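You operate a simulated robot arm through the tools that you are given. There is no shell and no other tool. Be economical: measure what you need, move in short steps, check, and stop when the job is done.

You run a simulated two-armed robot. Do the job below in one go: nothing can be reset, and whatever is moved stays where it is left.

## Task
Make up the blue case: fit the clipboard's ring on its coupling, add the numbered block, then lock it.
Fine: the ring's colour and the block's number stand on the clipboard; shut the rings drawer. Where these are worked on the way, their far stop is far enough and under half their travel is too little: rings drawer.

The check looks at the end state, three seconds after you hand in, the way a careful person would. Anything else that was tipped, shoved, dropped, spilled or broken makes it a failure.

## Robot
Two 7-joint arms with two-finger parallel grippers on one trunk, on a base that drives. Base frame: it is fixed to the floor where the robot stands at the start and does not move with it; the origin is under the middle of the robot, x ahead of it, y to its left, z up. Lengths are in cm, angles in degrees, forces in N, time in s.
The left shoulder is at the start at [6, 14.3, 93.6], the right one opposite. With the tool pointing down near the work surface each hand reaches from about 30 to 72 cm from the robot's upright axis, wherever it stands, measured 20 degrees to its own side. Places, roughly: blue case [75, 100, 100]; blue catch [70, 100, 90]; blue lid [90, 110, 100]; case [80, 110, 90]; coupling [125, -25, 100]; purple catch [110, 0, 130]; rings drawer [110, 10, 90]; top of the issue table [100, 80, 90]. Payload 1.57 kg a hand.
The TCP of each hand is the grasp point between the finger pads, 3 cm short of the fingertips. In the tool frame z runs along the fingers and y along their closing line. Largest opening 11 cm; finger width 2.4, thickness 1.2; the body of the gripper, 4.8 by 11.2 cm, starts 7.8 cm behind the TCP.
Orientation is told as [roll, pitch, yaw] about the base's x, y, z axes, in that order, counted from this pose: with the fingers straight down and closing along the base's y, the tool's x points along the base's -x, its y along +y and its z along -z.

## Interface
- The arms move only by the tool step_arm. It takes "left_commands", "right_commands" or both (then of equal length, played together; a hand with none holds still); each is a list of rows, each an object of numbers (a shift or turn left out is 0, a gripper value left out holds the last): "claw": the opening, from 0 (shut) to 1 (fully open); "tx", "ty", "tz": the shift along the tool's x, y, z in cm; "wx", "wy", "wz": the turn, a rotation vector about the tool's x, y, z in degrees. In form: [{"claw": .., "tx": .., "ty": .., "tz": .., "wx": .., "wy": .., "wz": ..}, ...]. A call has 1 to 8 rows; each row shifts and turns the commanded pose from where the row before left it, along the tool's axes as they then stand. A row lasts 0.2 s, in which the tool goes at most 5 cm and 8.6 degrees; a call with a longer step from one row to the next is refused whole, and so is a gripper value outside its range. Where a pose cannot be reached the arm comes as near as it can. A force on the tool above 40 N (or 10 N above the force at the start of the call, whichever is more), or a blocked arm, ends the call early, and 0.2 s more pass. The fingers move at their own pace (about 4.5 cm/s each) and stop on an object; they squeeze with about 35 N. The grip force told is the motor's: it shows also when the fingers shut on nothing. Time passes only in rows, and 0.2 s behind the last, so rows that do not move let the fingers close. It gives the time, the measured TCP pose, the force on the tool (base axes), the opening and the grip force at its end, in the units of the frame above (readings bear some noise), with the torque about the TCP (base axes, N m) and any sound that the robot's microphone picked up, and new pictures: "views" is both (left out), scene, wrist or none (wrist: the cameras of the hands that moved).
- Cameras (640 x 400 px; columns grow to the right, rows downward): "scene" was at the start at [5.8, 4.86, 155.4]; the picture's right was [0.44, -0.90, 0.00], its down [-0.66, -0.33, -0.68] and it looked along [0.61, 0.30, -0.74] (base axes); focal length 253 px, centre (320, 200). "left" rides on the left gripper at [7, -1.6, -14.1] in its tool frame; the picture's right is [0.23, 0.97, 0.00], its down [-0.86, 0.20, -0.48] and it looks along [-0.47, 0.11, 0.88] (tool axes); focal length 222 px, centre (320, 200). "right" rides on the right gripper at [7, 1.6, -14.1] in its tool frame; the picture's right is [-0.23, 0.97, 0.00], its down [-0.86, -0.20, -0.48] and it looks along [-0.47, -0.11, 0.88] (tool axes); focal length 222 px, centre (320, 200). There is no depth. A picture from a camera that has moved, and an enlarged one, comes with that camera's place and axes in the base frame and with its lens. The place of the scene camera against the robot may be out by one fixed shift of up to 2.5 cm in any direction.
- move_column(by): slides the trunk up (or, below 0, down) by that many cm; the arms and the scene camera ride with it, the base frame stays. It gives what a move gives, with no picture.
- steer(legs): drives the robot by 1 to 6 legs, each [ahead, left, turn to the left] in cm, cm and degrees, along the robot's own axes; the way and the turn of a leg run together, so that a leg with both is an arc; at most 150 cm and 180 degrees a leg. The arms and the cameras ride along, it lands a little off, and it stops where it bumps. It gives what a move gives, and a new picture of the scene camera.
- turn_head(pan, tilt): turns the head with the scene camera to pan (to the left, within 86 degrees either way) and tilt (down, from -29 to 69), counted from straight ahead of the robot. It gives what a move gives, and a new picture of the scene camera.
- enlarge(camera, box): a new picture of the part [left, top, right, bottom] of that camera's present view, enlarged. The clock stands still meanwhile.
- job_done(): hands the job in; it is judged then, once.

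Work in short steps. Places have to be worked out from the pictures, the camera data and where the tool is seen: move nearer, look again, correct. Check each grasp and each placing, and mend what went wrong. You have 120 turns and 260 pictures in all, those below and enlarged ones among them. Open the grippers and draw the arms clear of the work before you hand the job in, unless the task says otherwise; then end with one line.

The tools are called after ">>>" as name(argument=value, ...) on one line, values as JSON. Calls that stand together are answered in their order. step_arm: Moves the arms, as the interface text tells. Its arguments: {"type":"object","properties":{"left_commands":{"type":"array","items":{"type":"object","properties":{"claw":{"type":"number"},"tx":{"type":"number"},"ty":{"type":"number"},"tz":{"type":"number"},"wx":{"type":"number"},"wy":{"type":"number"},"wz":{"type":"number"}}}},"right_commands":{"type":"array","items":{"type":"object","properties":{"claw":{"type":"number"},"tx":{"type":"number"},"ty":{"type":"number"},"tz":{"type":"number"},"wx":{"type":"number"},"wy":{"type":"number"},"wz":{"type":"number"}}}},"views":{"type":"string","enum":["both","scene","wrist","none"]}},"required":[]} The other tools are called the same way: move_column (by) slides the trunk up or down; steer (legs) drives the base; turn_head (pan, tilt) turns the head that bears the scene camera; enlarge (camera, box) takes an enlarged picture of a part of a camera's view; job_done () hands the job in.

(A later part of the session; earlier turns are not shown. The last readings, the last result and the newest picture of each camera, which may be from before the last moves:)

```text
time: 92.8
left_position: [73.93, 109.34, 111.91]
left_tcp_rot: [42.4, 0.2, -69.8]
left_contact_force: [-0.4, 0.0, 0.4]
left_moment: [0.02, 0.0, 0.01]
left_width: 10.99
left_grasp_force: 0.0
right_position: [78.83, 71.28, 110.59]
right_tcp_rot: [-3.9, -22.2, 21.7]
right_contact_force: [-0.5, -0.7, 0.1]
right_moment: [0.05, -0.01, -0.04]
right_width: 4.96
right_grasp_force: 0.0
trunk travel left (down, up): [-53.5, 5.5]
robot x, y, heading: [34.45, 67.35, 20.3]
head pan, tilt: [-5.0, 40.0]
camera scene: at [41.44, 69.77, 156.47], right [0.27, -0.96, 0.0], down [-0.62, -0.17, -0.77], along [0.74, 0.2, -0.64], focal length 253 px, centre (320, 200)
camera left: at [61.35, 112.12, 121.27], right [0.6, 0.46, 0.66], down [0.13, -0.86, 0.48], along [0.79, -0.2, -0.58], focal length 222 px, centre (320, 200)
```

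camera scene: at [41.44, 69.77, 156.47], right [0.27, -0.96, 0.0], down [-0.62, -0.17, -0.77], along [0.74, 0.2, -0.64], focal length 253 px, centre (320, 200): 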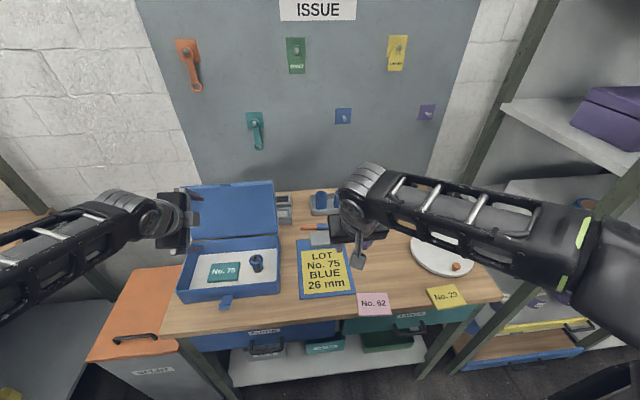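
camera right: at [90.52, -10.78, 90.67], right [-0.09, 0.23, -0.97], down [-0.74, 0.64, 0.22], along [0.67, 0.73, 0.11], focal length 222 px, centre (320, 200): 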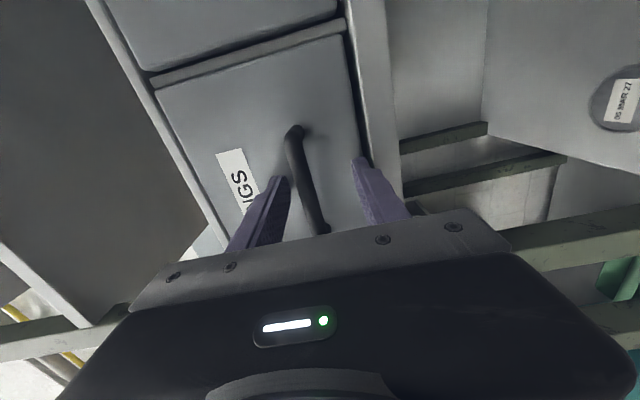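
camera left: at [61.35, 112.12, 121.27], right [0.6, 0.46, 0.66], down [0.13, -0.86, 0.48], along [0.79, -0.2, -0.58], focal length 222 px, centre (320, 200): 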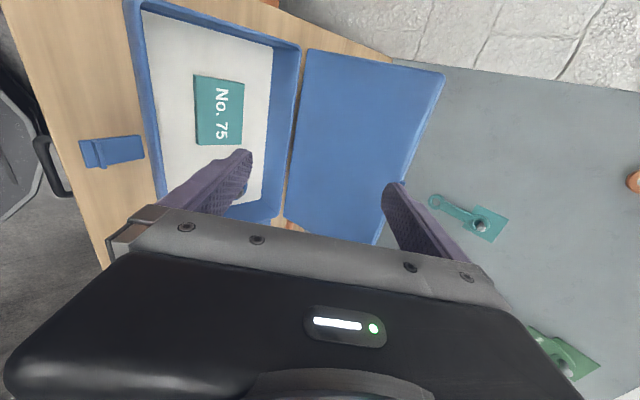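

I lift along the closing line so the upper finger passes over the lid's edge, then check.

>>> step_arm(left_commands=[{"ty": 4}, {"ty": 4}, {"ty": 3.3, "tz": 1.5}, {"tz": 3}], views="both")

```text
time: 93.8
left_position: [84.71, 113.32, 116.04]
left_tcp_rot: [42.4, 0.2, -69.8]
left_contact_force: [0.9, 0.0, 0.1]
left_moment: [0.01, -0.01, 0.02]
left_width: 11.01
left_grasp_force: 0.0
right_position: [78.93, 71.54, 110.43]
right_tcp_rot: [-4.0, -22.2, 21.6]
right_contact_force: [-0.6, -0.5, 0.1]
right_moment: [0.03, -0.01, 0.01]
right_width: 4.95
right_grasp_force: 0.1
trunk travel left (down, up): [-53.5, 5.5]
robot x, y, heading: [34.76, 67.33, 20.2]
head pan, tilt: [-5.0, 40.0]
camera scene: at [41.61, 69.85, 156.47], right [0.27, -0.96, 0.0], down [-0.62, -0.17, -0.77], along [0.74, 0.2, -0.64], focal length 253 px, centre (320, 200)
camera left: at [72.14, 116.04, 125.53], right [0.6, 0.46, 0.66], down [0.13, -0.86, 0.49], along [0.79, -0.2, -0.58], focal length 222 px, centre (320, 200)
```

scene: 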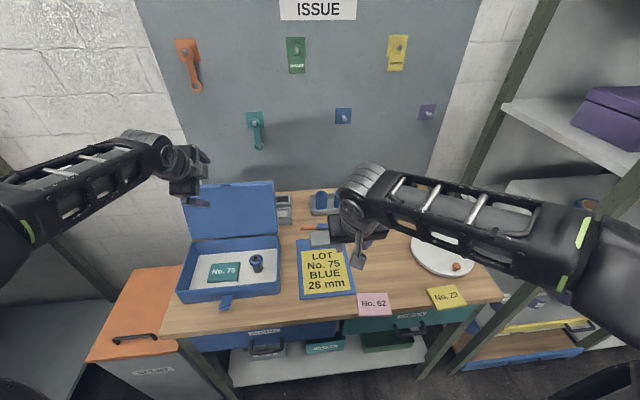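
left: 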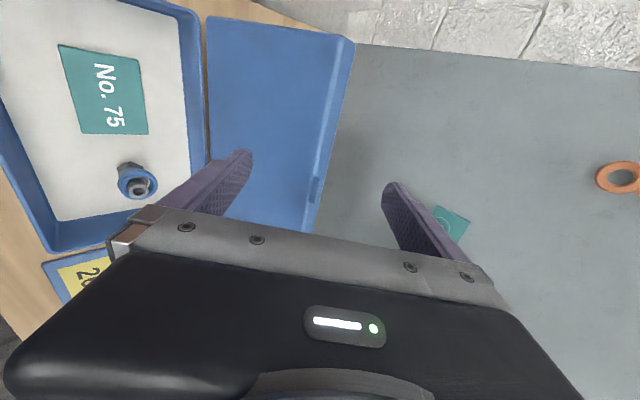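

The lid edge runs between the fingers. I insert along the finger direction.

>>> step_arm(left_commands=[{"ty": 1}, {"tz": 3}, {"tz": 3}, {"tz": 2.5}], views="both")

>>> enlarge(camera="scene", box=[140, 130, 300, 260])

```text
time: 94.8
left_position: [90.6, 115.45, 110.35]
left_tcp_rot: [42.3, 0.3, -69.8]
left_contact_force: [-1.9, -1.5, 1.8]
left_moment: [-0.04, 0.19, 0.02]
left_width: 11.02
left_grasp_force: 0.1
right_position: [78.96, 71.48, 110.61]
right_tcp_rot: [-4.0, -22.1, 21.6]
right_contact_force: [0.2, -0.7, 0.4]
right_moment: [0.02, 0.0, 0.0]
right_width: 4.93
right_grasp_force: 0.1
trunk travel left (down, up): [-53.5, 5.5]
robot x, y, heading: [34.28, 67.34, 20.6]
head pan, tilt: [-5.0, 40.0]
camera scene: at [41.54, 69.8, 156.47], right [0.27, -0.96, 0.0], down [-0.62, -0.17, -0.77], along [0.74, 0.2, -0.64], focal length 253 px, centre (320, 200)
camera left: at [78.09, 118.19, 119.79], right [0.6, 0.46, 0.66], down [0.13, -0.86, 0.49], along [0.79, -0.2, -0.58], focal length 222 px, centre (320, 200)
```

scene: 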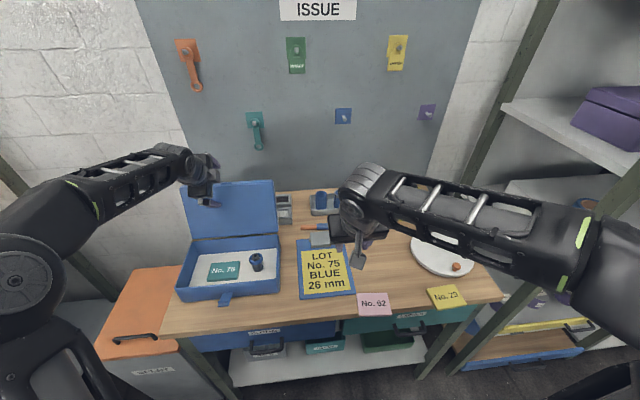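
left: 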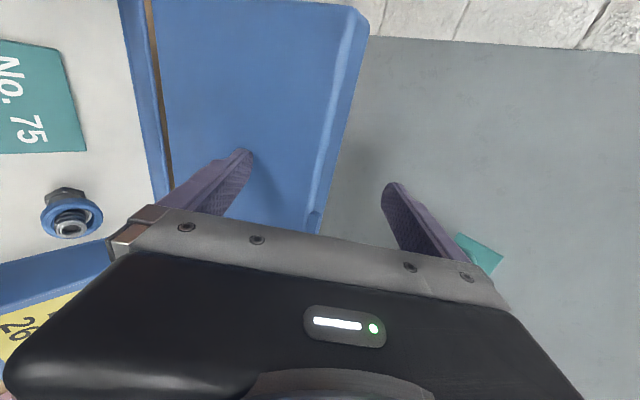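

```text
3.08 times, centred on (220, 195) of scene
camera zoom: at [41.54, 69.8, 156.47], right [0.27, -0.96, 0.0], down [-0.62, -0.17, -0.77], along [0.74, 0.2, -0.64], focal length 780 px, centre (628, 215)
```

zoom: 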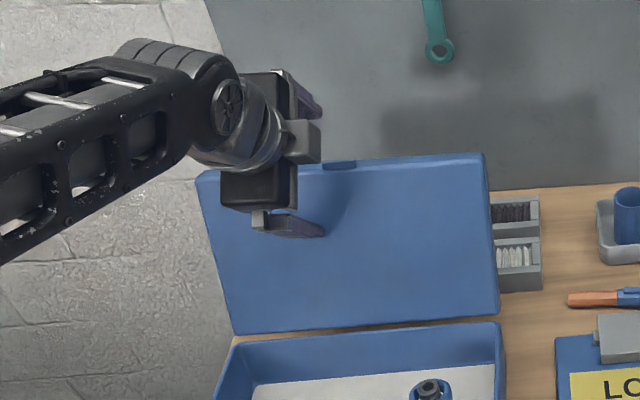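

The lid edge is between the fingers. I narrow the grip and pull the lid along its arc toward vertical.

>>> step_arm(left_commands=[{"claw": 0.6}, {"claw": 0.6, "ty": -1.0, "tz": -1.0}, {"ty": -1.4, "tz": -1.7}, {"ty": -1.4, "tz": -1.7}, {"ty": -1.4, "tz": -1.4}], views="both")

```text
time: 96.0
left_position: [83.4, 112.75, 111.21]
left_tcp_rot: [42.4, 0.2, -69.9]
left_contact_force: [0.4, 0.4, 0.5]
left_moment: [-0.01, 0.01, 0.02]
left_width: 6.61
left_grasp_force: 0.0
right_position: [78.83, 71.47, 110.58]
right_tcp_rot: [-3.9, -22.1, 21.7]
right_contact_force: [0.1, -0.3, -0.1]
right_moment: [-0.04, 0.0, -0.02]
right_width: 4.94
right_grasp_force: 0.0
trunk travel left (down, up): [-53.5, 5.5]
robot x, y, heading: [34.79, 67.37, 20.2]
head pan, tilt: [-5.0, 40.0]
camera scene: at [41.51, 69.79, 156.47], right [0.27, -0.96, 0.0], down [-0.62, -0.17, -0.77], along [0.74, 0.2, -0.64], focal length 253 px, centre (320, 200)
camera left: at [70.88, 115.6, 120.66], right [0.6, 0.46, 0.66], down [0.13, -0.86, 0.49], along [0.79, -0.2, -0.58], focal length 222 px, centre (320, 200)
```

scene: 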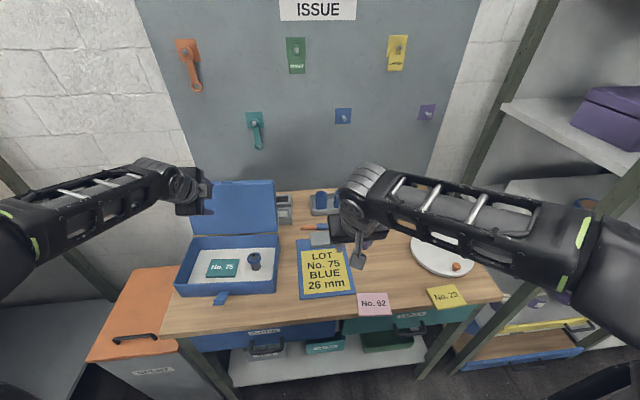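
left: 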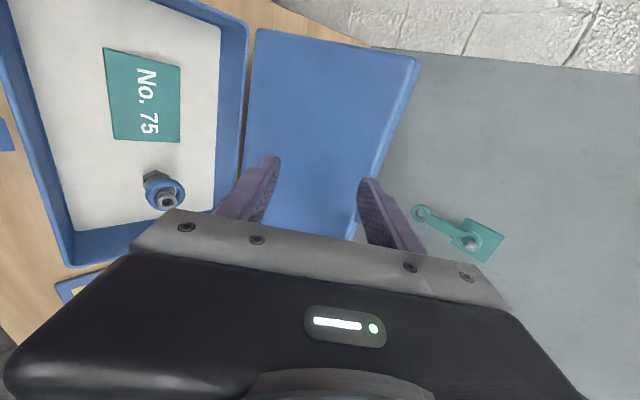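

The fingertip slipped off the edge; the lid hasn't turned. I'll instead hook closed fingers deeper over the edge: close, lift over it, and bring the base 4 cm closer.

>>> step_arm(left_commands=[{"claw": 0, "ty": 4}, {"ty": 4}, {"tz": -1}, {}], views="none")

>>> steer(legs=[[4, 0, 0]])

>>> step_arm(left_commands=[{}], views="wrist")

```text
time: 97.0
left_position: [88.26, 114.77, 117.38]
left_tcp_rot: [42.3, 0.2, -69.8]
left_contact_force: [0.4, -1.3, -0.2]
left_moment: [-0.01, 0.02, 0.01]
left_width: 0.0
left_grasp_force: 12.2
right_position: [78.96, 71.46, 110.51]
right_tcp_rot: [-4.0, -22.1, 21.7]
right_contact_force: [0.6, -0.3, 0.3]
right_moment: [0.03, 0.01, -0.02]
right_width: 4.95
right_grasp_force: 0.1
trunk travel left (down, up): [-53.5, 5.5]
robot x, y, heading: [34.47, 67.15, 20.2]
head pan, tilt: [-5.0, 40.0]
```

```text
time: 97.9
left_position: [92.36, 116.25, 117.22]
left_tcp_rot: [42.1, 0.2, -69.8]
left_contact_force: [-0.3, -0.4, -0.6]
left_moment: [-0.02, 0.03, -0.04]
left_width: 0.02
left_grasp_force: 21.6
right_position: [82.78, 72.94, 110.44]
right_tcp_rot: [-4.0, -22.0, 21.7]
right_contact_force: [0.4, -0.2, -0.6]
right_moment: [-0.06, 0.06, -0.02]
right_width: 4.97
right_grasp_force: 0.0
trunk travel left (down, up): [-53.5, 5.5]
robot x, y, heading: [38.34, 68.75, 20.3]
head pan, tilt: [-5.0, 40.0]
camera scene: at [45.55, 71.29, 156.45], right [0.27, -0.96, 0.0], down [-0.62, -0.17, -0.76], along [0.74, 0.2, -0.64], focal length 253 px, centre (320, 200)
```

scene: 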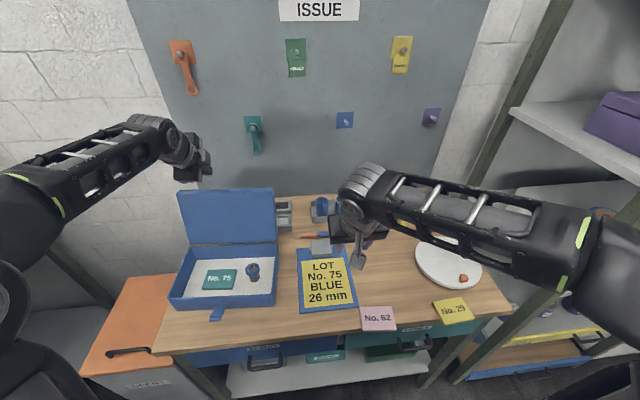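

```text
time: 98.3
left_position: [92.11, 116.11, 117.23]
left_tcp_rot: [42.4, 0.2, -69.7]
left_contact_force: [0.1, -0.3, -0.1]
left_moment: [-0.01, 0.05, 0.03]
left_width: 0.0
left_grasp_force: 21.7
right_position: [82.7, 72.88, 110.38]
right_tcp_rot: [-4.0, -22.1, 21.6]
right_contact_force: [0.1, -0.3, -0.4]
right_moment: [0.03, 0.01, 0.0]
right_width: 4.94
right_grasp_force: 0.0
trunk travel left (down, up): [-53.5, 5.5]
robot x, y, heading: [38.12, 68.85, 20.6]
head pan, tilt: [-5.0, 40.0]
camera left: at [79.58, 118.83, 126.73], right [0.6, 0.46, 0.66], down [0.13, -0.86, 0.49], along [0.79, -0.2, -0.58], focal length 222 px, centre (320, 200)
```

left: 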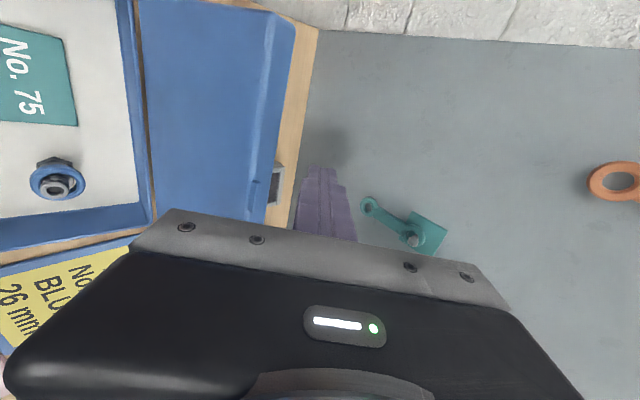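

I slide the closed fingers down behind the lid's edge and then pull back toward the robot, watching force.

>>> step_arm(left_commands=[{"tz": 3.5}, {"tz": 3.5}, {"ty": -1.5}, {"ty": -1.0}, {"ty": -0.8, "tz": -0.5}, {"ty": -0.8, "tz": -0.6}, {"ty": -0.8, "tz": -0.7}], views="both")

```text
time: 99.9
left_position: [92.03, 116.15, 111.32]
left_tcp_rot: [43.3, 0.2, -69.8]
left_contact_force: [8.8, 8.5, 31.6]
left_moment: [0.37, 0.23, -0.16]
left_width: 0.01
left_grasp_force: 21.1
right_position: [82.58, 72.61, 110.58]
right_tcp_rot: [-4.0, -22.2, 21.8]
right_contact_force: [-0.2, -0.7, 0.6]
right_moment: [0.01, 0.01, 0.0]
right_width: 4.95
right_grasp_force: 0.1
trunk travel left (down, up): [-53.5, 5.5]
robot x, y, heading: [38.02, 68.85, 20.5]
head pan, tilt: [-5.0, 40.0]
camera scene: at [45.12, 71.07, 156.53], right [0.27, -0.96, 0.0], down [-0.62, -0.17, -0.77], along [0.74, 0.2, -0.64], focal length 253 px, centre (320, 200)
camera left: at [79.34, 118.8, 120.4], right [0.59, 0.46, 0.67], down [0.12, -0.87, 0.48], along [0.8, -0.2, -0.57], focal length 222 px, centre (320, 200)
```

scene: 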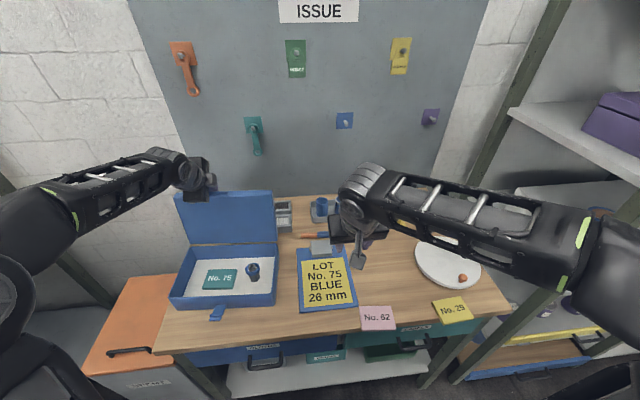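
left: 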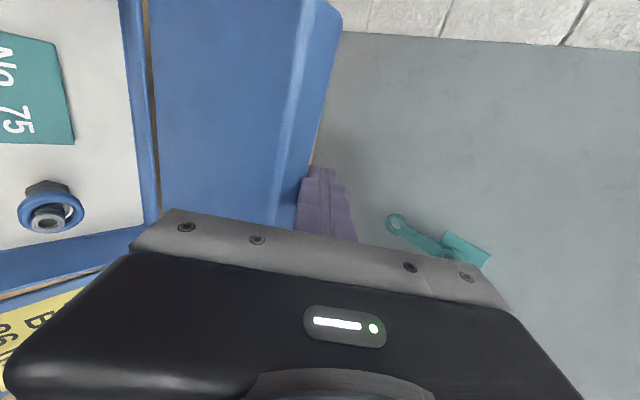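

The 43° tilt presses the lid downward rather than forward. I lift off, raise the trunk 5 cm and reduce the tilt to ~20° for a more horizontal pull.

>>> step_arm(left_commands=[{"ty": 2}, {"ty": 2}, {"tz": -3}], views="none")

>>> move_column(by=5)

>>> steer(legs=[[4, 3, 0]])

>>> step_arm(left_commands=[{"wx": 7.5}, {"wx": 7.5}, {"wx": 7.5}], views="wrist")

```text
time: 100.7
left_position: [92.89, 116.25, 115.1]
left_tcp_rot: [42.1, 0.2, -69.8]
left_contact_force: [-0.8, 0.2, -0.6]
left_moment: [-0.01, 0.01, -0.01]
left_width: 0.0
left_grasp_force: 21.9
right_position: [82.62, 72.68, 110.63]
right_tcp_rot: [-4.0, -22.2, 21.7]
right_contact_force: [-0.1, -0.9, 0.3]
right_moment: [-0.02, 0.0, -0.02]
right_width: 4.97
right_grasp_force: 0.1
trunk travel left (down, up): [-53.5, 5.5]
robot x, y, heading: [38.32, 68.97, 20.3]
head pan, tilt: [-5.0, 40.0]
```

```text
time: 101.7
left_position: [92.96, 116.28, 120.17]
left_tcp_rot: [42.2, 0.2, -69.7]
left_contact_force: [0.2, -0.1, -0.4]
left_moment: [0.01, 0.03, 0.02]
left_width: 0.01
left_grasp_force: 21.3
right_position: [82.65, 72.77, 115.41]
right_tcp_rot: [-4.0, -22.1, 21.7]
right_contact_force: [-0.2, 0.0, 0.3]
right_moment: [-0.02, 0.0, 0.01]
right_width: 4.95
right_grasp_force: 0.0
trunk travel left (down, up): [-58.5, 0.5]
robot x, y, heading: [37.91, 68.56, 20.4]
head pan, tilt: [-5.0, 40.0]
```

```text
time: 102.6
left_position: [95.49, 120.64, 120.02]
left_tcp_rot: [42.2, 0.0, -69.8]
left_contact_force: [0.5, 0.8, -1.0]
left_moment: [-0.04, 0.01, -0.01]
left_width: 0.0
left_grasp_force: 21.0
right_position: [85.36, 77.14, 115.51]
right_tcp_rot: [-4.1, -22.1, 21.7]
right_contact_force: [0.5, 0.7, 0.0]
right_moment: [-0.02, 0.01, -0.02]
right_width: 4.94
right_grasp_force: 0.0
trunk travel left (down, up): [-58.5, 0.5]
robot x, y, heading: [40.86, 72.75, 20.6]
head pan, tilt: [-5.0, 40.0]
camera scene: at [48.12, 75.58, 161.46], right [0.27, -0.96, 0.0], down [-0.62, -0.17, -0.77], along [0.74, 0.2, -0.64], focal length 253 px, centre (320, 200)
```

scene: 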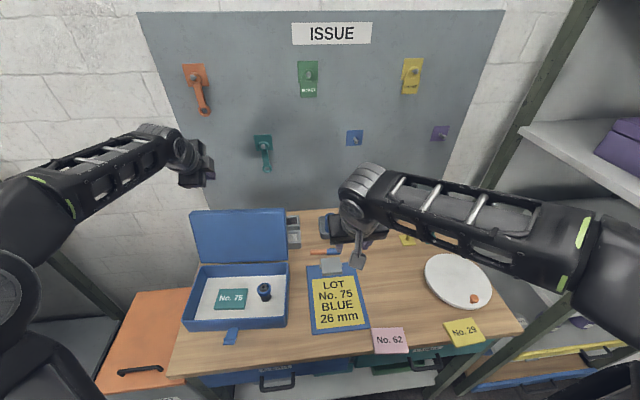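

```text
time: 103.4
left_position: [95.56, 120.51, 120.01]
left_tcp_rot: [19.6, 0.3, -69.8]
left_contact_force: [-0.5, -0.4, 0.5]
left_moment: [-0.03, 0.02, -0.04]
left_width: 0.03
left_grasp_force: 21.1
right_position: [85.42, 76.94, 115.5]
right_tcp_rot: [-4.0, -22.1, 21.7]
right_contact_force: [-0.2, -0.6, 0.5]
right_moment: [0.01, -0.01, -0.01]
right_width: 4.95
right_grasp_force: 0.1
trunk travel left (down, up): [-58.5, 0.5]
robot x, y, heading: [40.79, 72.86, 20.5]
head pan, tilt: [-5.0, 40.0]
camera left: at [87.29, 124.67, 132.81], right [0.78, 0.53, 0.33], down [0.32, -0.79, 0.52], along [0.53, -0.3, -0.79], focal length 222 px, centre (320, 200)
```

left: 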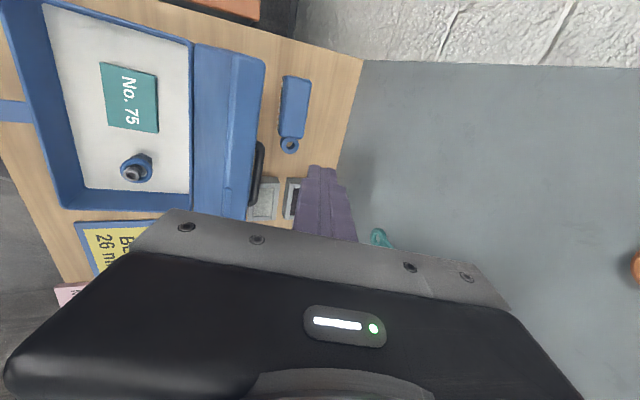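

Now I see the lid from above: its back edge at u≈127, with a handle on its back at the middle. I shift clear of the handle and go down behind the lid.

>>> step_arm(left_commands=[{"tx": 1.5}, {"tz": 2.5, "ty": -1.15}, {"tz": 2.5, "ty": -1.15}, {"tz": 2.5, "ty": -1.15}, {"tz": 2.5, "ty": -1.15}], views="wrist")

```text
time: 104.6
left_position: [94.16, 121.68, 108.96]
left_tcp_rot: [19.8, 0.1, -69.9]
left_contact_force: [-0.1, 1.1, 0.2]
left_moment: [-0.01, -0.01, 0.0]
left_width: 0.0
left_grasp_force: 21.1
right_position: [85.3, 76.98, 115.46]
right_tcp_rot: [-4.1, -22.1, 21.7]
right_contact_force: [1.4, -0.3, 0.7]
right_moment: [-0.03, -0.01, -0.02]
right_width: 4.95
right_grasp_force: 0.0
trunk travel left (down, up): [-58.5, 0.5]
robot x, y, heading: [40.93, 72.84, 20.2]
head pan, tilt: [-5.0, 40.0]
camera left: at [85.82, 125.91, 121.74], right [0.78, 0.53, 0.33], down [0.32, -0.8, 0.52], along [0.54, -0.3, -0.79], focal length 222 px, centre (320, 200)
```

left: 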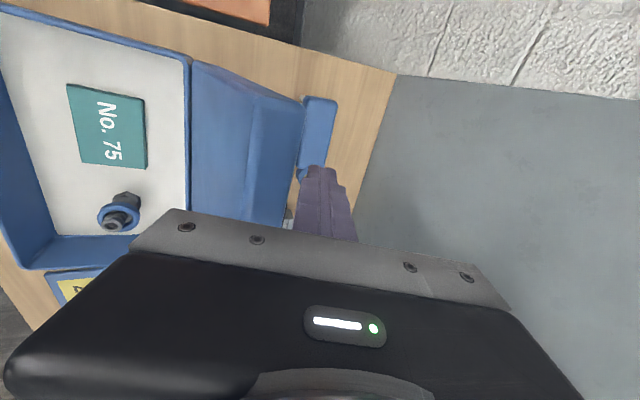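

The fingers are behind the lid with no contact. I pull back in small steps.

>>> step_arm(left_commands=[{"ty": -1.3, "tz": -0.5}, {"ty": -1.3, "tz": -0.6}, {"ty": -1.3, "tz": -0.7}, {"ty": -1.3, "tz": -0.7}, {"ty": -1.4, "tz": -0.6}], views="both")

```text
time: 105.8
left_position: [87.37, 118.77, 109.87]
left_tcp_rot: [19.9, 0.2, -69.8]
left_contact_force: [0.2, 0.0, 0.0]
left_moment: [-0.01, 0.0, 0.02]
left_width: 0.02
left_grasp_force: 21.5
right_position: [85.31, 76.9, 115.35]
right_tcp_rot: [-4.0, -22.2, 21.7]
right_contact_force: [0.7, 0.1, -0.5]
right_moment: [0.02, 0.0, -0.02]
right_width: 4.94
right_grasp_force: 0.2
trunk travel left (down, up): [-58.5, 0.5]
robot x, y, heading: [41.3, 72.98, 20.3]
head pan, tilt: [-5.0, 40.0]
camera scene: at [47.91, 75.33, 161.47], right [0.27, -0.96, 0.0], down [-0.62, -0.17, -0.77], along [0.74, 0.2, -0.64], focal length 253 px, centre (320, 200)
camera left: at [78.93, 123.1, 122.63], right [0.78, 0.53, 0.33], down [0.32, -0.8, 0.52], along [0.54, -0.3, -0.79], focal length 222 px, centre (320, 200)
```

scene: 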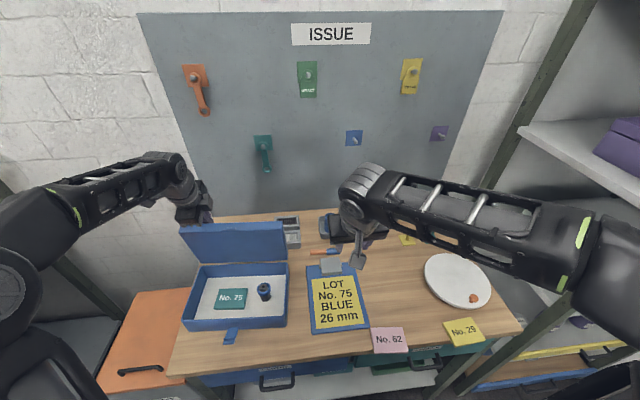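
left: 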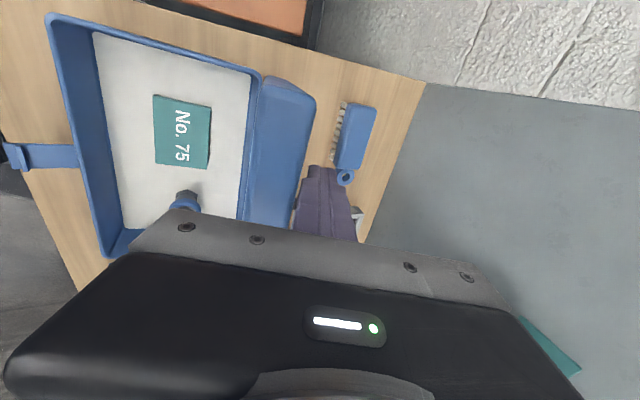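

The lid turns and the case stays put. I continue past vertical.

>>> step_arm(left_commands=[{"ty": -1.4, "tz": -0.5}, {"ty": -1.4, "tz": -0.5}, {"ty": -1.4, "tz": -0.5}, {"ty": -1.5, "tz": -0.3}, {"ty": -1.55, "tz": -0.1}, {"ty": -1.55, "tz": 0}], views="both")

```text
time: 107.2
left_position: [79.02, 115.89, 108.58]
left_tcp_rot: [19.8, 0.2, -69.8]
left_contact_force: [-0.1, 1.0, 0.3]
left_moment: [-0.02, 0.01, 0.03]
left_width: 0.02
left_grasp_force: 21.0
right_position: [85.27, 77.07, 115.48]
right_tcp_rot: [-4.0, -22.1, 21.6]
right_contact_force: [-0.1, -0.1, -0.6]
right_moment: [-0.03, -0.02, -0.04]
right_width: 4.97
right_grasp_force: 0.0
trunk travel left (down, up): [-58.5, 0.5]
robot x, y, heading: [40.73, 72.87, 20.4]
head pan, tilt: [-5.0, 40.0]
camera scene: at [47.92, 75.33, 161.47], right [0.27, -0.96, 0.0], down [-0.62, -0.17, -0.77], along [0.74, 0.2, -0.64], focal length 253 px, centre (320, 200)
camera left: at [70.61, 120.21, 121.42], right [0.78, 0.53, 0.33], down [0.32, -0.8, 0.51], along [0.53, -0.3, -0.79], focal length 222 px, centre (320, 200)
```

scene: 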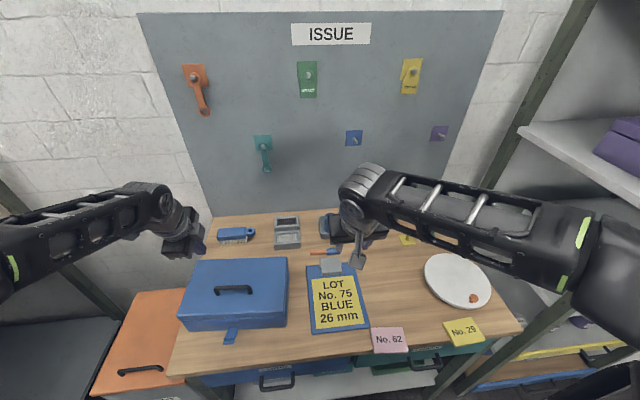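
left: 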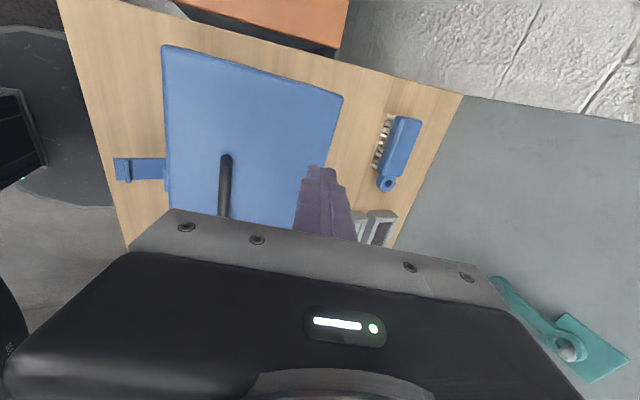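

The lid fell shut. I enlarge to check it's flush and look at the catch.

>>> enlarge(camera="scene", box=[165, 240, 305, 360])

>>> enlarge(camera="left", box=[90, 30, 360, 220])

```text
3.33 times, centred on (235, 300) of scene
camera zoom: at [47.92, 75.33, 161.47], right [0.27, -0.96, 0.0], down [-0.62, -0.17, -0.77], along [0.74, 0.2, -0.64], focal length 844 px, centre (603, -133)
```

zoom: 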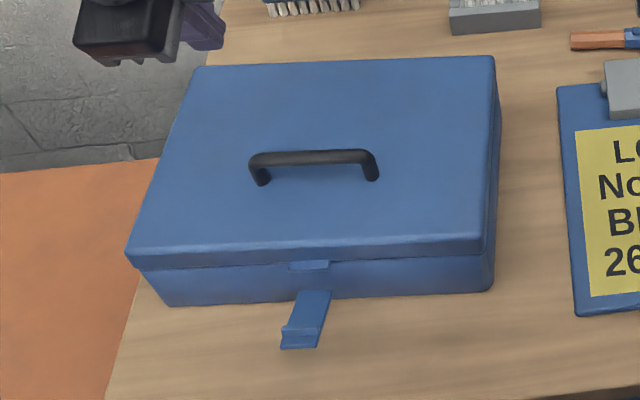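

```text
2.11 times, centred on (225, 125) of left
camera zoom: at [70.61, 120.21, 121.42], right [0.78, 0.53, 0.33], down [0.32, -0.8, 0.51], along [0.53, -0.3, -0.79], focal length 468 px, centre (520, 358)
```

zoom: 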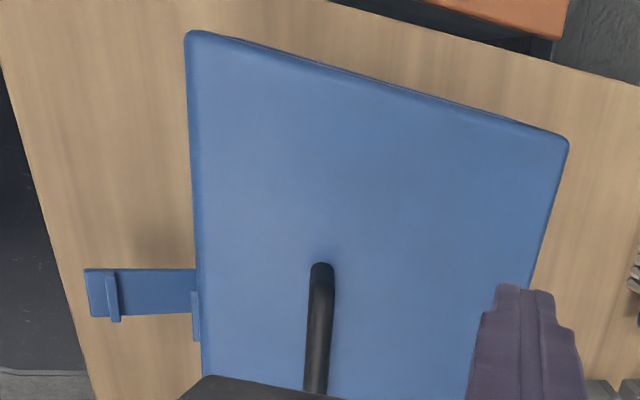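

Lid is flush; the catch is a plate sticking out from the front (≈(65.5,103.3), z≈91). I raise the left hand, level it, drive back 17 cm, and turn it to close left-right.

>>> step_arm(left_commands=[{"tz": -4}, {"tz": -3, "wx": 7}, {"wx": 7}, {"wx": 5.8}, {"wz": -8.5}, {"wz": -8.5}, {"wz": -8.5}, {"wz": -8.5}], views="none")

>>> steer(legs=[[-18, 0, 0]])

>>> step_arm(left_commands=[{"wz": -8.5}, {"wz": -8.5}, {"wz": -8.5}, {"wz": -8.5}, {"wz": -8.5}, {"wz": -8.5}, {"wz": -5}, {"claw": 0.5}], views="wrist")

```text
time: 109.0
left_position: [76.76, 115.16, 115.18]
left_tcp_rot: [0.1, 0.1, -35.7]
left_contact_force: [-0.2, 0.1, -0.7]
left_moment: [0.02, -0.01, 0.02]
left_width: 0.0
left_grasp_force: 21.4
right_position: [85.44, 76.86, 115.43]
right_tcp_rot: [-4.0, -22.1, 21.6]
right_contact_force: [0.0, 0.2, -0.1]
right_moment: [0.01, 0.01, 0.0]
right_width: 4.96
right_grasp_force: 0.1
trunk travel left (down, up): [-58.5, 0.5]
robot x, y, heading: [40.77, 72.52, 20.5]
head pan, tilt: [-5.0, 40.0]
```

```text
time: 110.5
left_position: [59.78, 108.82, 115.34]
left_tcp_rot: [0.1, 0.1, -35.7]
left_contact_force: [-0.4, 0.0, -0.3]
left_moment: [-0.01, 0.01, 0.03]
left_width: 0.01
left_grasp_force: 21.7
right_position: [68.34, 70.75, 115.37]
right_tcp_rot: [-4.0, -22.2, 21.8]
right_contact_force: [-1.6, 0.4, -1.0]
right_moment: [0.03, -0.02, -0.01]
right_width: 4.96
right_grasp_force: 0.1
trunk travel left (down, up): [-58.5, 0.5]
robot x, y, heading: [23.94, 66.34, 20.3]
head pan, tilt: [-5.0, 40.0]
camera scene: at [30.91, 69.0, 161.47], right [0.27, -0.96, 0.0], down [-0.62, -0.17, -0.77], along [0.74, 0.2, -0.64], focal length 253 px, centre (320, 200)
```

scene: 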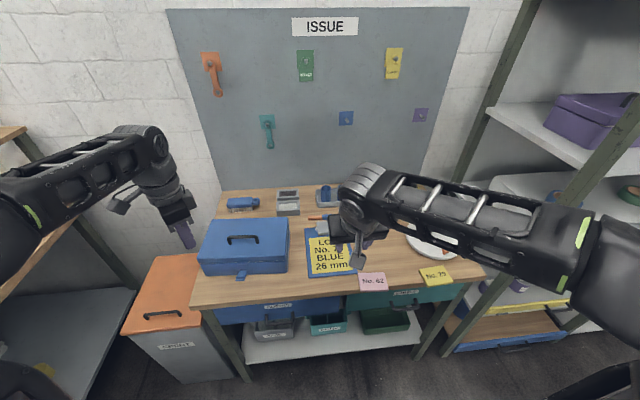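

```text
time: 112.3
left_position: [59.89, 108.8, 115.14]
left_tcp_rot: [0.3, 0.0, 20.4]
left_contact_force: [0.0, 0.2, 0.6]
left_moment: [-0.03, 0.0, 0.01]
left_width: 3.19
left_grasp_force: 0.0
right_position: [68.38, 70.65, 115.37]
right_tcp_rot: [-4.1, -22.1, 21.8]
right_contact_force: [0.1, 0.1, -0.2]
right_moment: [-0.01, -0.01, 0.02]
right_width: 4.93
right_grasp_force: 0.0
trunk travel left (down, up): [-58.5, 0.5]
robot x, y, heading: [24.09, 66.26, 20.4]
head pan, tilt: [-5.0, 40.0]
camera left: at [53.78, 104.77, 129.35], right [-0.55, 0.83, 0.0], down [0.73, 0.48, 0.48], along [0.4, 0.27, -0.88], focal length 222 px, centre (320, 200)
```

left: 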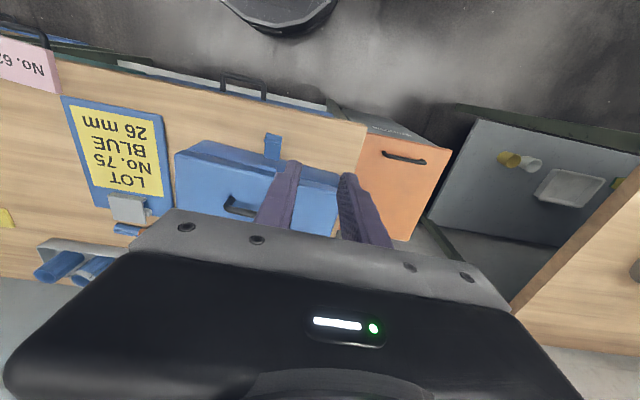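

The catch centre is at about (66.8,103.8). I move over to it, lower part way and pitch the hand forward 42°.

>>> step_arm(left_commands=[{"ty": -3.6, "tz": 2}, {"ty": -3.5, "tz": 3, "tx": 2}, {"wy": -8.5, "tz": 2}, {"wy": -8.5, "tz": 2}, {"wy": -8.5, "tz": 1}, {"wy": -8.5}, {"wy": -8.5}], views="wrist")

>>> enlarge(camera="left", box=[220, 60, 420, 200])

```text
refused: row 2 steps farther than a row can; nothing moved
```

```text
2.86 times, centred on (320, 130) of left
camera zoom: at [53.78, 104.77, 129.35], right [-0.55, 0.83, 0.0], down [0.73, 0.48, 0.48], along [0.4, 0.27, -0.88], focal length 635 px, centre (320, 400)
```

zoom: 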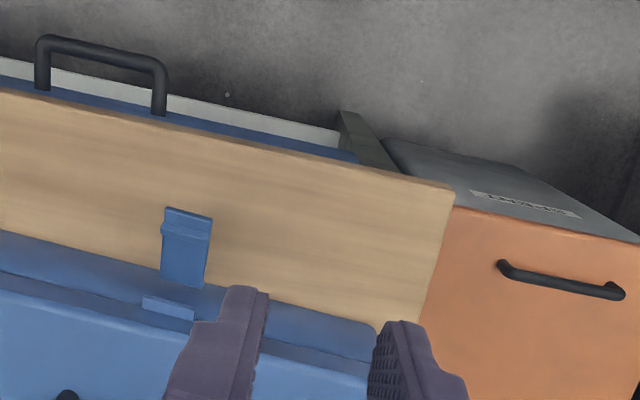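

Row 2 was too long; I split the move.

>>> step_arm(left_commands=[{"ty": -3.6, "tz": 2}, {"ty": -3.5, "tz": 2, "tx": 1.5}, {"tz": 3, "wy": -8.5}, {"wy": -8.5, "tz": 2}, {"wy": -8.5, "tz": 1}, {"wy": -8.5}, {"wy": -8.5}], views="wrist")

>>> enlarge(camera="left", box=[220, 60, 420, 200])

```text
time: 113.9
left_position: [61.39, 101.85, 105.47]
left_tcp_rot: [0.2, -42.5, 20.1]
left_contact_force: [0.3, 0.2, -0.1]
left_moment: [0.01, 0.0, 0.0]
left_width: 5.52
left_grasp_force: 0.0
right_position: [68.39, 70.72, 115.51]
right_tcp_rot: [-3.9, -22.1, 21.8]
right_contact_force: [-0.1, 0.1, 0.0]
right_moment: [0.01, -0.01, 0.0]
right_width: 4.96
right_grasp_force: 0.2
trunk travel left (down, up): [-58.5, 0.5]
robot x, y, heading: [23.73, 66.58, 20.3]
head pan, tilt: [-5.0, 40.0]
camera left: at [48.05, 95.26, 111.06], right [-0.49, 0.86, -0.15], down [0.22, 0.29, 0.93], along [0.84, 0.43, -0.33], focal length 222 px, centre (320, 200)
```

left: 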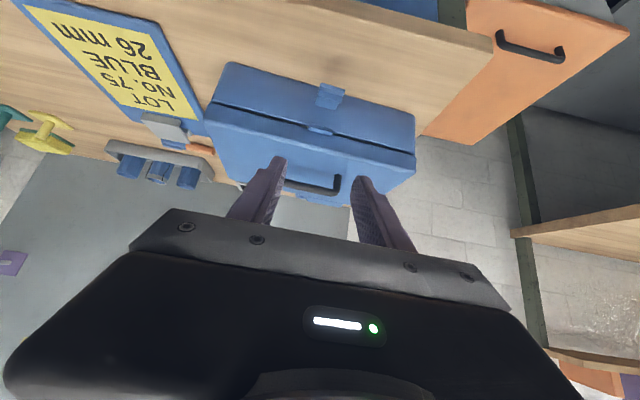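

```text
2.86 times, centred on (320, 130) of left
camera zoom: at [48.05, 95.26, 111.06], right [-0.49, 0.86, -0.15], down [0.22, 0.29, 0.93], along [0.84, 0.43, -0.33], focal length 635 px, centre (320, 400)
```

zoom: 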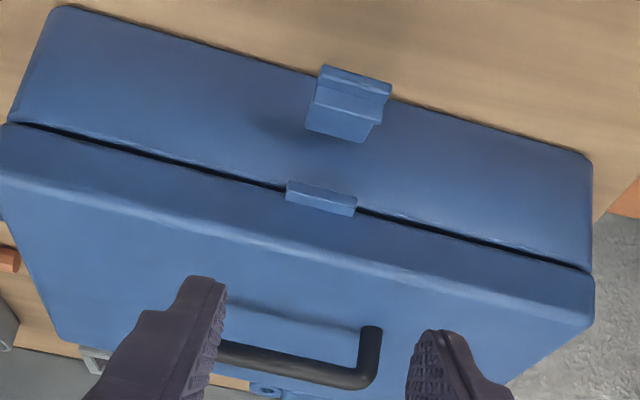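

Well lined up: catch hinge (u≈100.8, z≈90.3), end (u≈96.2, z≈91.5), v matches the hand. I descend to straddle the plate near its end.

>>> step_arm(left_commands=[{"tx": 3, "ty": 0.15}, {"tx": 3.1}, {"tz": 4}, {"tz": 4}, {"tz": 2}], views="wrist")

>>> enlarge(camera="left", box=[220, 80, 420, 220])

```text
time: 115.1
left_position: [67.29, 104.47, 94.99]
left_tcp_rot: [0.2, -42.5, 20.1]
left_contact_force: [0.7, 0.4, 0.1]
left_moment: [-0.01, 0.02, 0.0]
left_width: 5.45
left_grasp_force: 0.0
left hand out of reach, approached as far as the arm can: row 1, 2
right_position: [68.48, 70.74, 115.42]
right_tcp_rot: [-4.0, -22.1, 21.8]
right_contact_force: [0.3, 0.1, 0.0]
right_moment: [0.0, 0.0, 0.02]
right_width: 4.99
right_grasp_force: 0.1
trunk travel left (down, up): [-58.5, 0.5]
robot x, y, heading: [23.7, 66.37, 20.7]
head pan, tilt: [-5.0, 40.0]
camera left: at [53.91, 97.71, 100.76], right [-0.49, 0.86, -0.15], down [0.22, 0.29, 0.93], along [0.84, 0.43, -0.33], focal length 222 px, centre (320, 200)
```

left: 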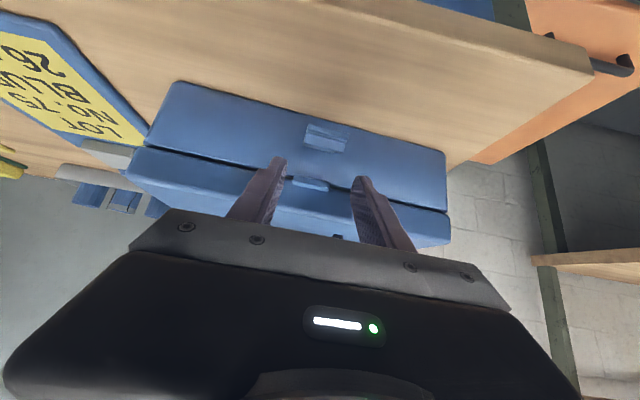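

```text
2.86 times, centred on (320, 150) of left
camera zoom: at [53.91, 97.71, 100.76], right [-0.49, 0.86, -0.15], down [0.22, 0.29, 0.93], along [0.84, 0.43, -0.33], focal length 635 px, centre (320, 343)
```

zoom: 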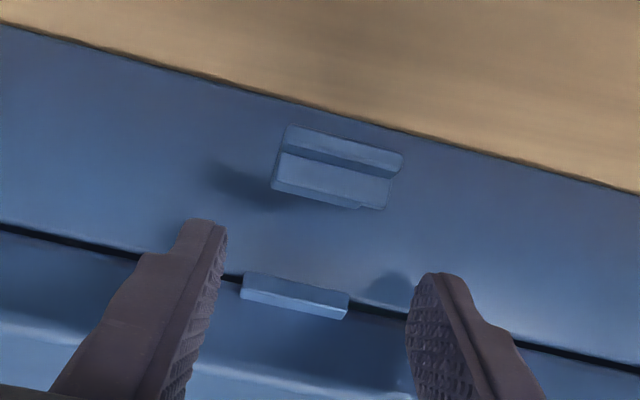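

The hand ended 3 cm too far forward. I move back/down along the tool x toward the plate's outer end.

>>> step_arm(left_commands=[{"tx": 2, "ty": 0.2}, {"tx": 1.8, "tz": -0.3}], views="wrist")

>>> enlarge(camera="left", box=[220, 80, 420, 220])

```text
time: 115.7
left_position: [64.28, 103.68, 92.72]
left_tcp_rot: [0.3, -42.5, 20.2]
left_contact_force: [-0.6, 0.6, 0.7]
left_moment: [0.01, 0.01, 0.02]
left_width: 5.49
left_grasp_force: 0.2
right_position: [68.4, 70.81, 115.51]
right_tcp_rot: [-4.0, -22.0, 21.8]
right_contact_force: [0.3, -1.1, 0.5]
right_moment: [-0.01, 0.0, 0.01]
right_width: 4.95
right_grasp_force: 0.1
trunk travel left (down, up): [-58.5, 0.5]
robot x, y, heading: [24.09, 66.58, 20.3]
head pan, tilt: [-5.0, 40.0]
camera left: at [50.98, 96.93, 98.51], right [-0.5, 0.86, -0.15], down [0.22, 0.29, 0.93], along [0.84, 0.43, -0.33], focal length 222 px, centre (320, 200)
```

left: 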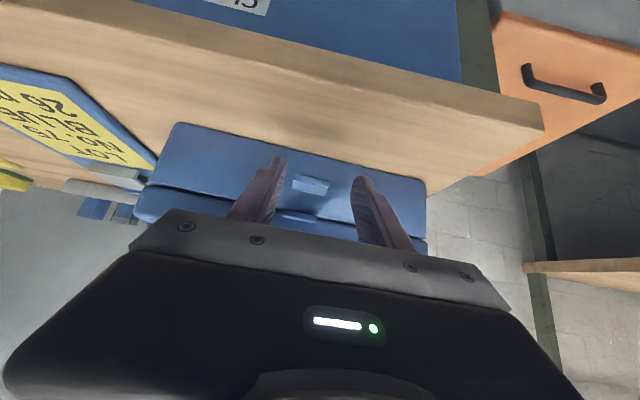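

```text
2.86 times, centred on (320, 150) of left
camera zoom: at [50.98, 96.93, 98.51], right [-0.5, 0.86, -0.15], down [0.22, 0.29, 0.93], along [0.84, 0.43, -0.33], focal length 635 px, centre (320, 343)
```

zoom: 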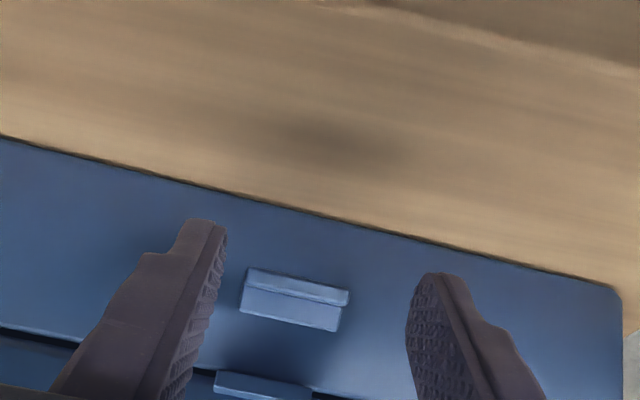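

The plate is between the fingers, slightly right of centre. I shift 0.6 right and close on its sides.

>>> step_arm(left_commands=[{"ty": -0.6}, {"claw": 0.15}, {"claw": 0.1}, {"claw": 0.1}], views="wrist")

>>> enlarge(camera="left", box=[220, 80, 420, 220])

```text
time: 116.7
left_position: [64.45, 102.96, 92.84]
left_tcp_rot: [0.3, -42.5, 20.0]
left_contact_force: [0.2, -0.5, -0.4]
left_moment: [-0.13, -0.01, -0.48]
left_width: 2.84
left_grasp_force: 24.4
right_position: [68.39, 70.77, 115.39]
right_tcp_rot: [-4.0, -22.1, 21.9]
right_contact_force: [0.4, 0.7, 0.6]
right_moment: [-0.01, -0.02, -0.01]
right_width: 4.94
right_grasp_force: 0.1
trunk travel left (down, up): [-58.5, 0.5]
robot x, y, heading: [24.1, 66.33, 20.7]
head pan, tilt: [-5.0, 40.0]
camera left: at [51.19, 96.31, 98.53], right [-0.49, 0.86, -0.15], down [0.22, 0.29, 0.93], along [0.84, 0.43, -0.33], focal length 222 px, centre (320, 200)
```

left: 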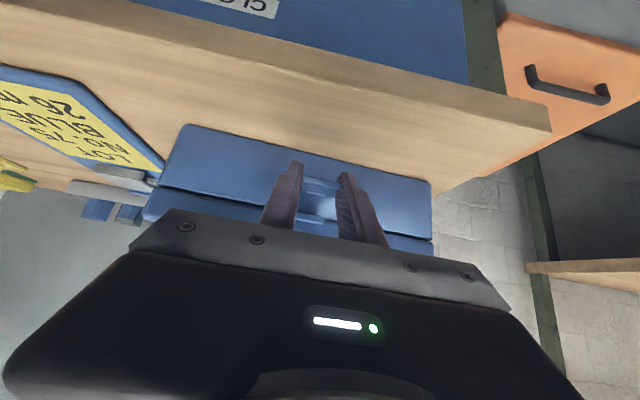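

```text
2.86 times, centred on (320, 150) of left
camera zoom: at [51.19, 96.31, 98.53], right [-0.49, 0.86, -0.15], down [0.22, 0.29, 0.93], along [0.84, 0.43, -0.33], focal length 635 px, centre (320, 343)
```

zoom: 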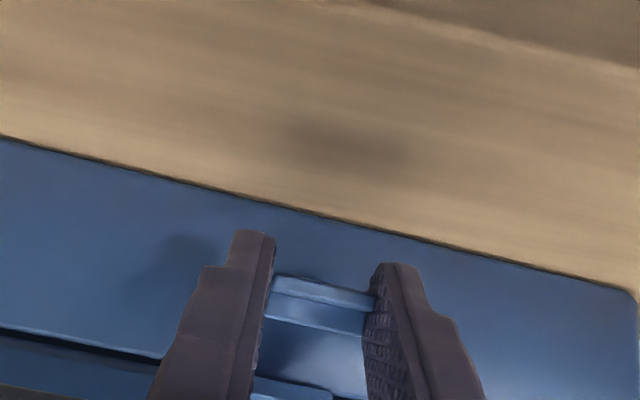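

The plate is gripped (2.84 cm). I swing it up on its arc about the hinge.

>>> step_arm(left_commands=[{"tz": -0.43, "tx": -1.1}, {"tz": -0.07, "tx": -1.17}, {"tz": 0.26, "tx": -1.07}], views="wrist")

>>> enlarge(camera="left", box=[220, 80, 420, 220])

```text
time: 117.5
left_position: [66.67, 103.88, 95.13]
left_tcp_rot: [0.2, -42.4, 20.1]
left_contact_force: [-0.3, 0.9, -7.7]
left_moment: [-0.37, 1.12, 0.0]
left_width: 2.78
left_grasp_force: 35.0
right_position: [68.49, 70.81, 115.47]
right_tcp_rot: [-4.0, -22.0, 21.8]
right_contact_force: [0.0, 0.8, -0.2]
right_moment: [0.0, -0.03, 0.01]
right_width: 4.96
right_grasp_force: 0.1
trunk travel left (down, up): [-58.5, 0.5]
robot x, y, heading: [24.33, 66.35, 20.5]
head pan, tilt: [-5.0, 40.0]
camera left: at [53.38, 97.15, 100.83], right [-0.5, 0.86, -0.15], down [0.22, 0.29, 0.93], along [0.84, 0.43, -0.33], focal length 222 px, centre (320, 200)
```

left: 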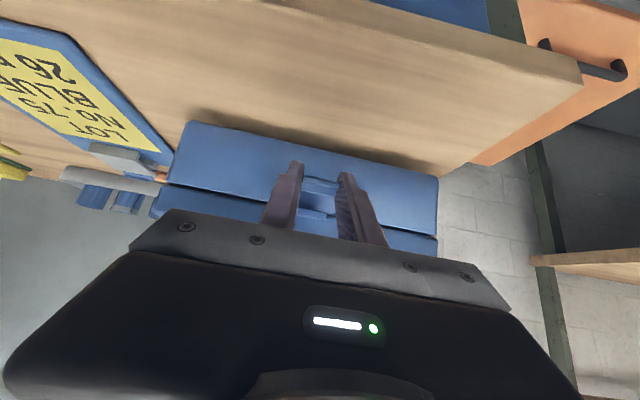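

```text
2.86 times, centred on (320, 150) of left
camera zoom: at [53.38, 97.15, 100.83], right [-0.5, 0.86, -0.15], down [0.22, 0.29, 0.93], along [0.84, 0.43, -0.33], focal length 635 px, centre (320, 343)
```

zoom: 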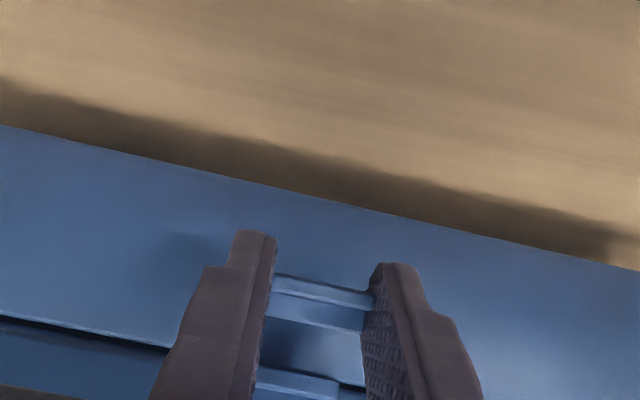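

The shadow under the case shows it is being lifted: the clamped plate can't pivot in the grip. I reverse the motion gently to set it back down, then release.

>>> step_arm(left_commands=[{"tz": -0.13, "tx": 0.53}, {"tz": -0.13, "tx": 0.54}, {"tz": 0.03, "tx": 0.6}, {"tz": 0.04, "tx": 0.57}, {"tz": 0.2, "tx": 0.55}, {"tz": 0.23, "tx": 0.55}], views="both")

```text
time: 118.9
left_position: [64.74, 103.17, 93.12]
left_tcp_rot: [0.5, -43.1, 19.9]
left_contact_force: [5.5, 1.3, 18.5]
left_moment: [0.19, -1.06, -0.01]
left_width: 2.77
left_grasp_force: 34.9
right_position: [68.35, 70.66, 115.51]
right_tcp_rot: [-4.0, -22.2, 21.8]
right_contact_force: [-0.2, 0.7, 0.0]
right_moment: [-0.03, 0.02, 0.01]
right_width: 4.95
right_grasp_force: 0.0
trunk travel left (down, up): [-58.5, 0.5]
robot x, y, heading: [23.94, 66.48, 20.2]
head pan, tilt: [-5.0, 40.0]
camera scene: at [31.0, 68.94, 161.52], right [0.27, -0.96, 0.0], down [-0.62, -0.17, -0.77], along [0.74, 0.2, -0.64], focal length 253 px, centre (320, 200)
camera left: at [51.36, 96.36, 98.69], right [-0.49, 0.86, -0.15], down [0.21, 0.28, 0.93], along [0.84, 0.43, -0.32], focal length 222 px, centre (320, 200)
```

scene: 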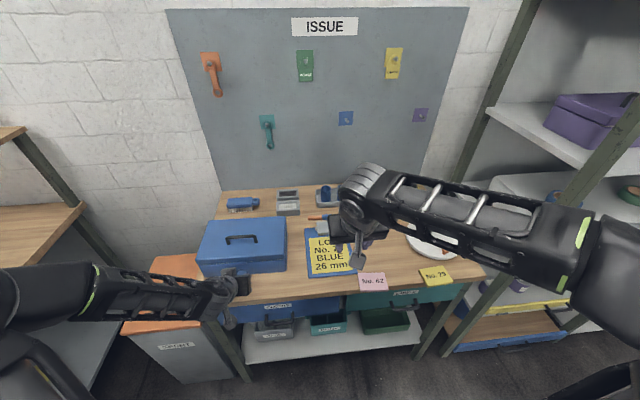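
left: 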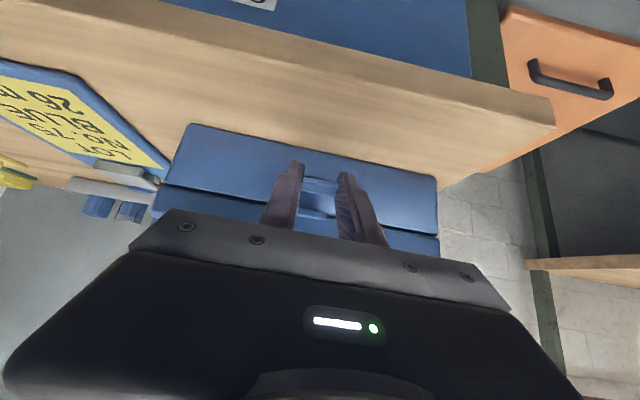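

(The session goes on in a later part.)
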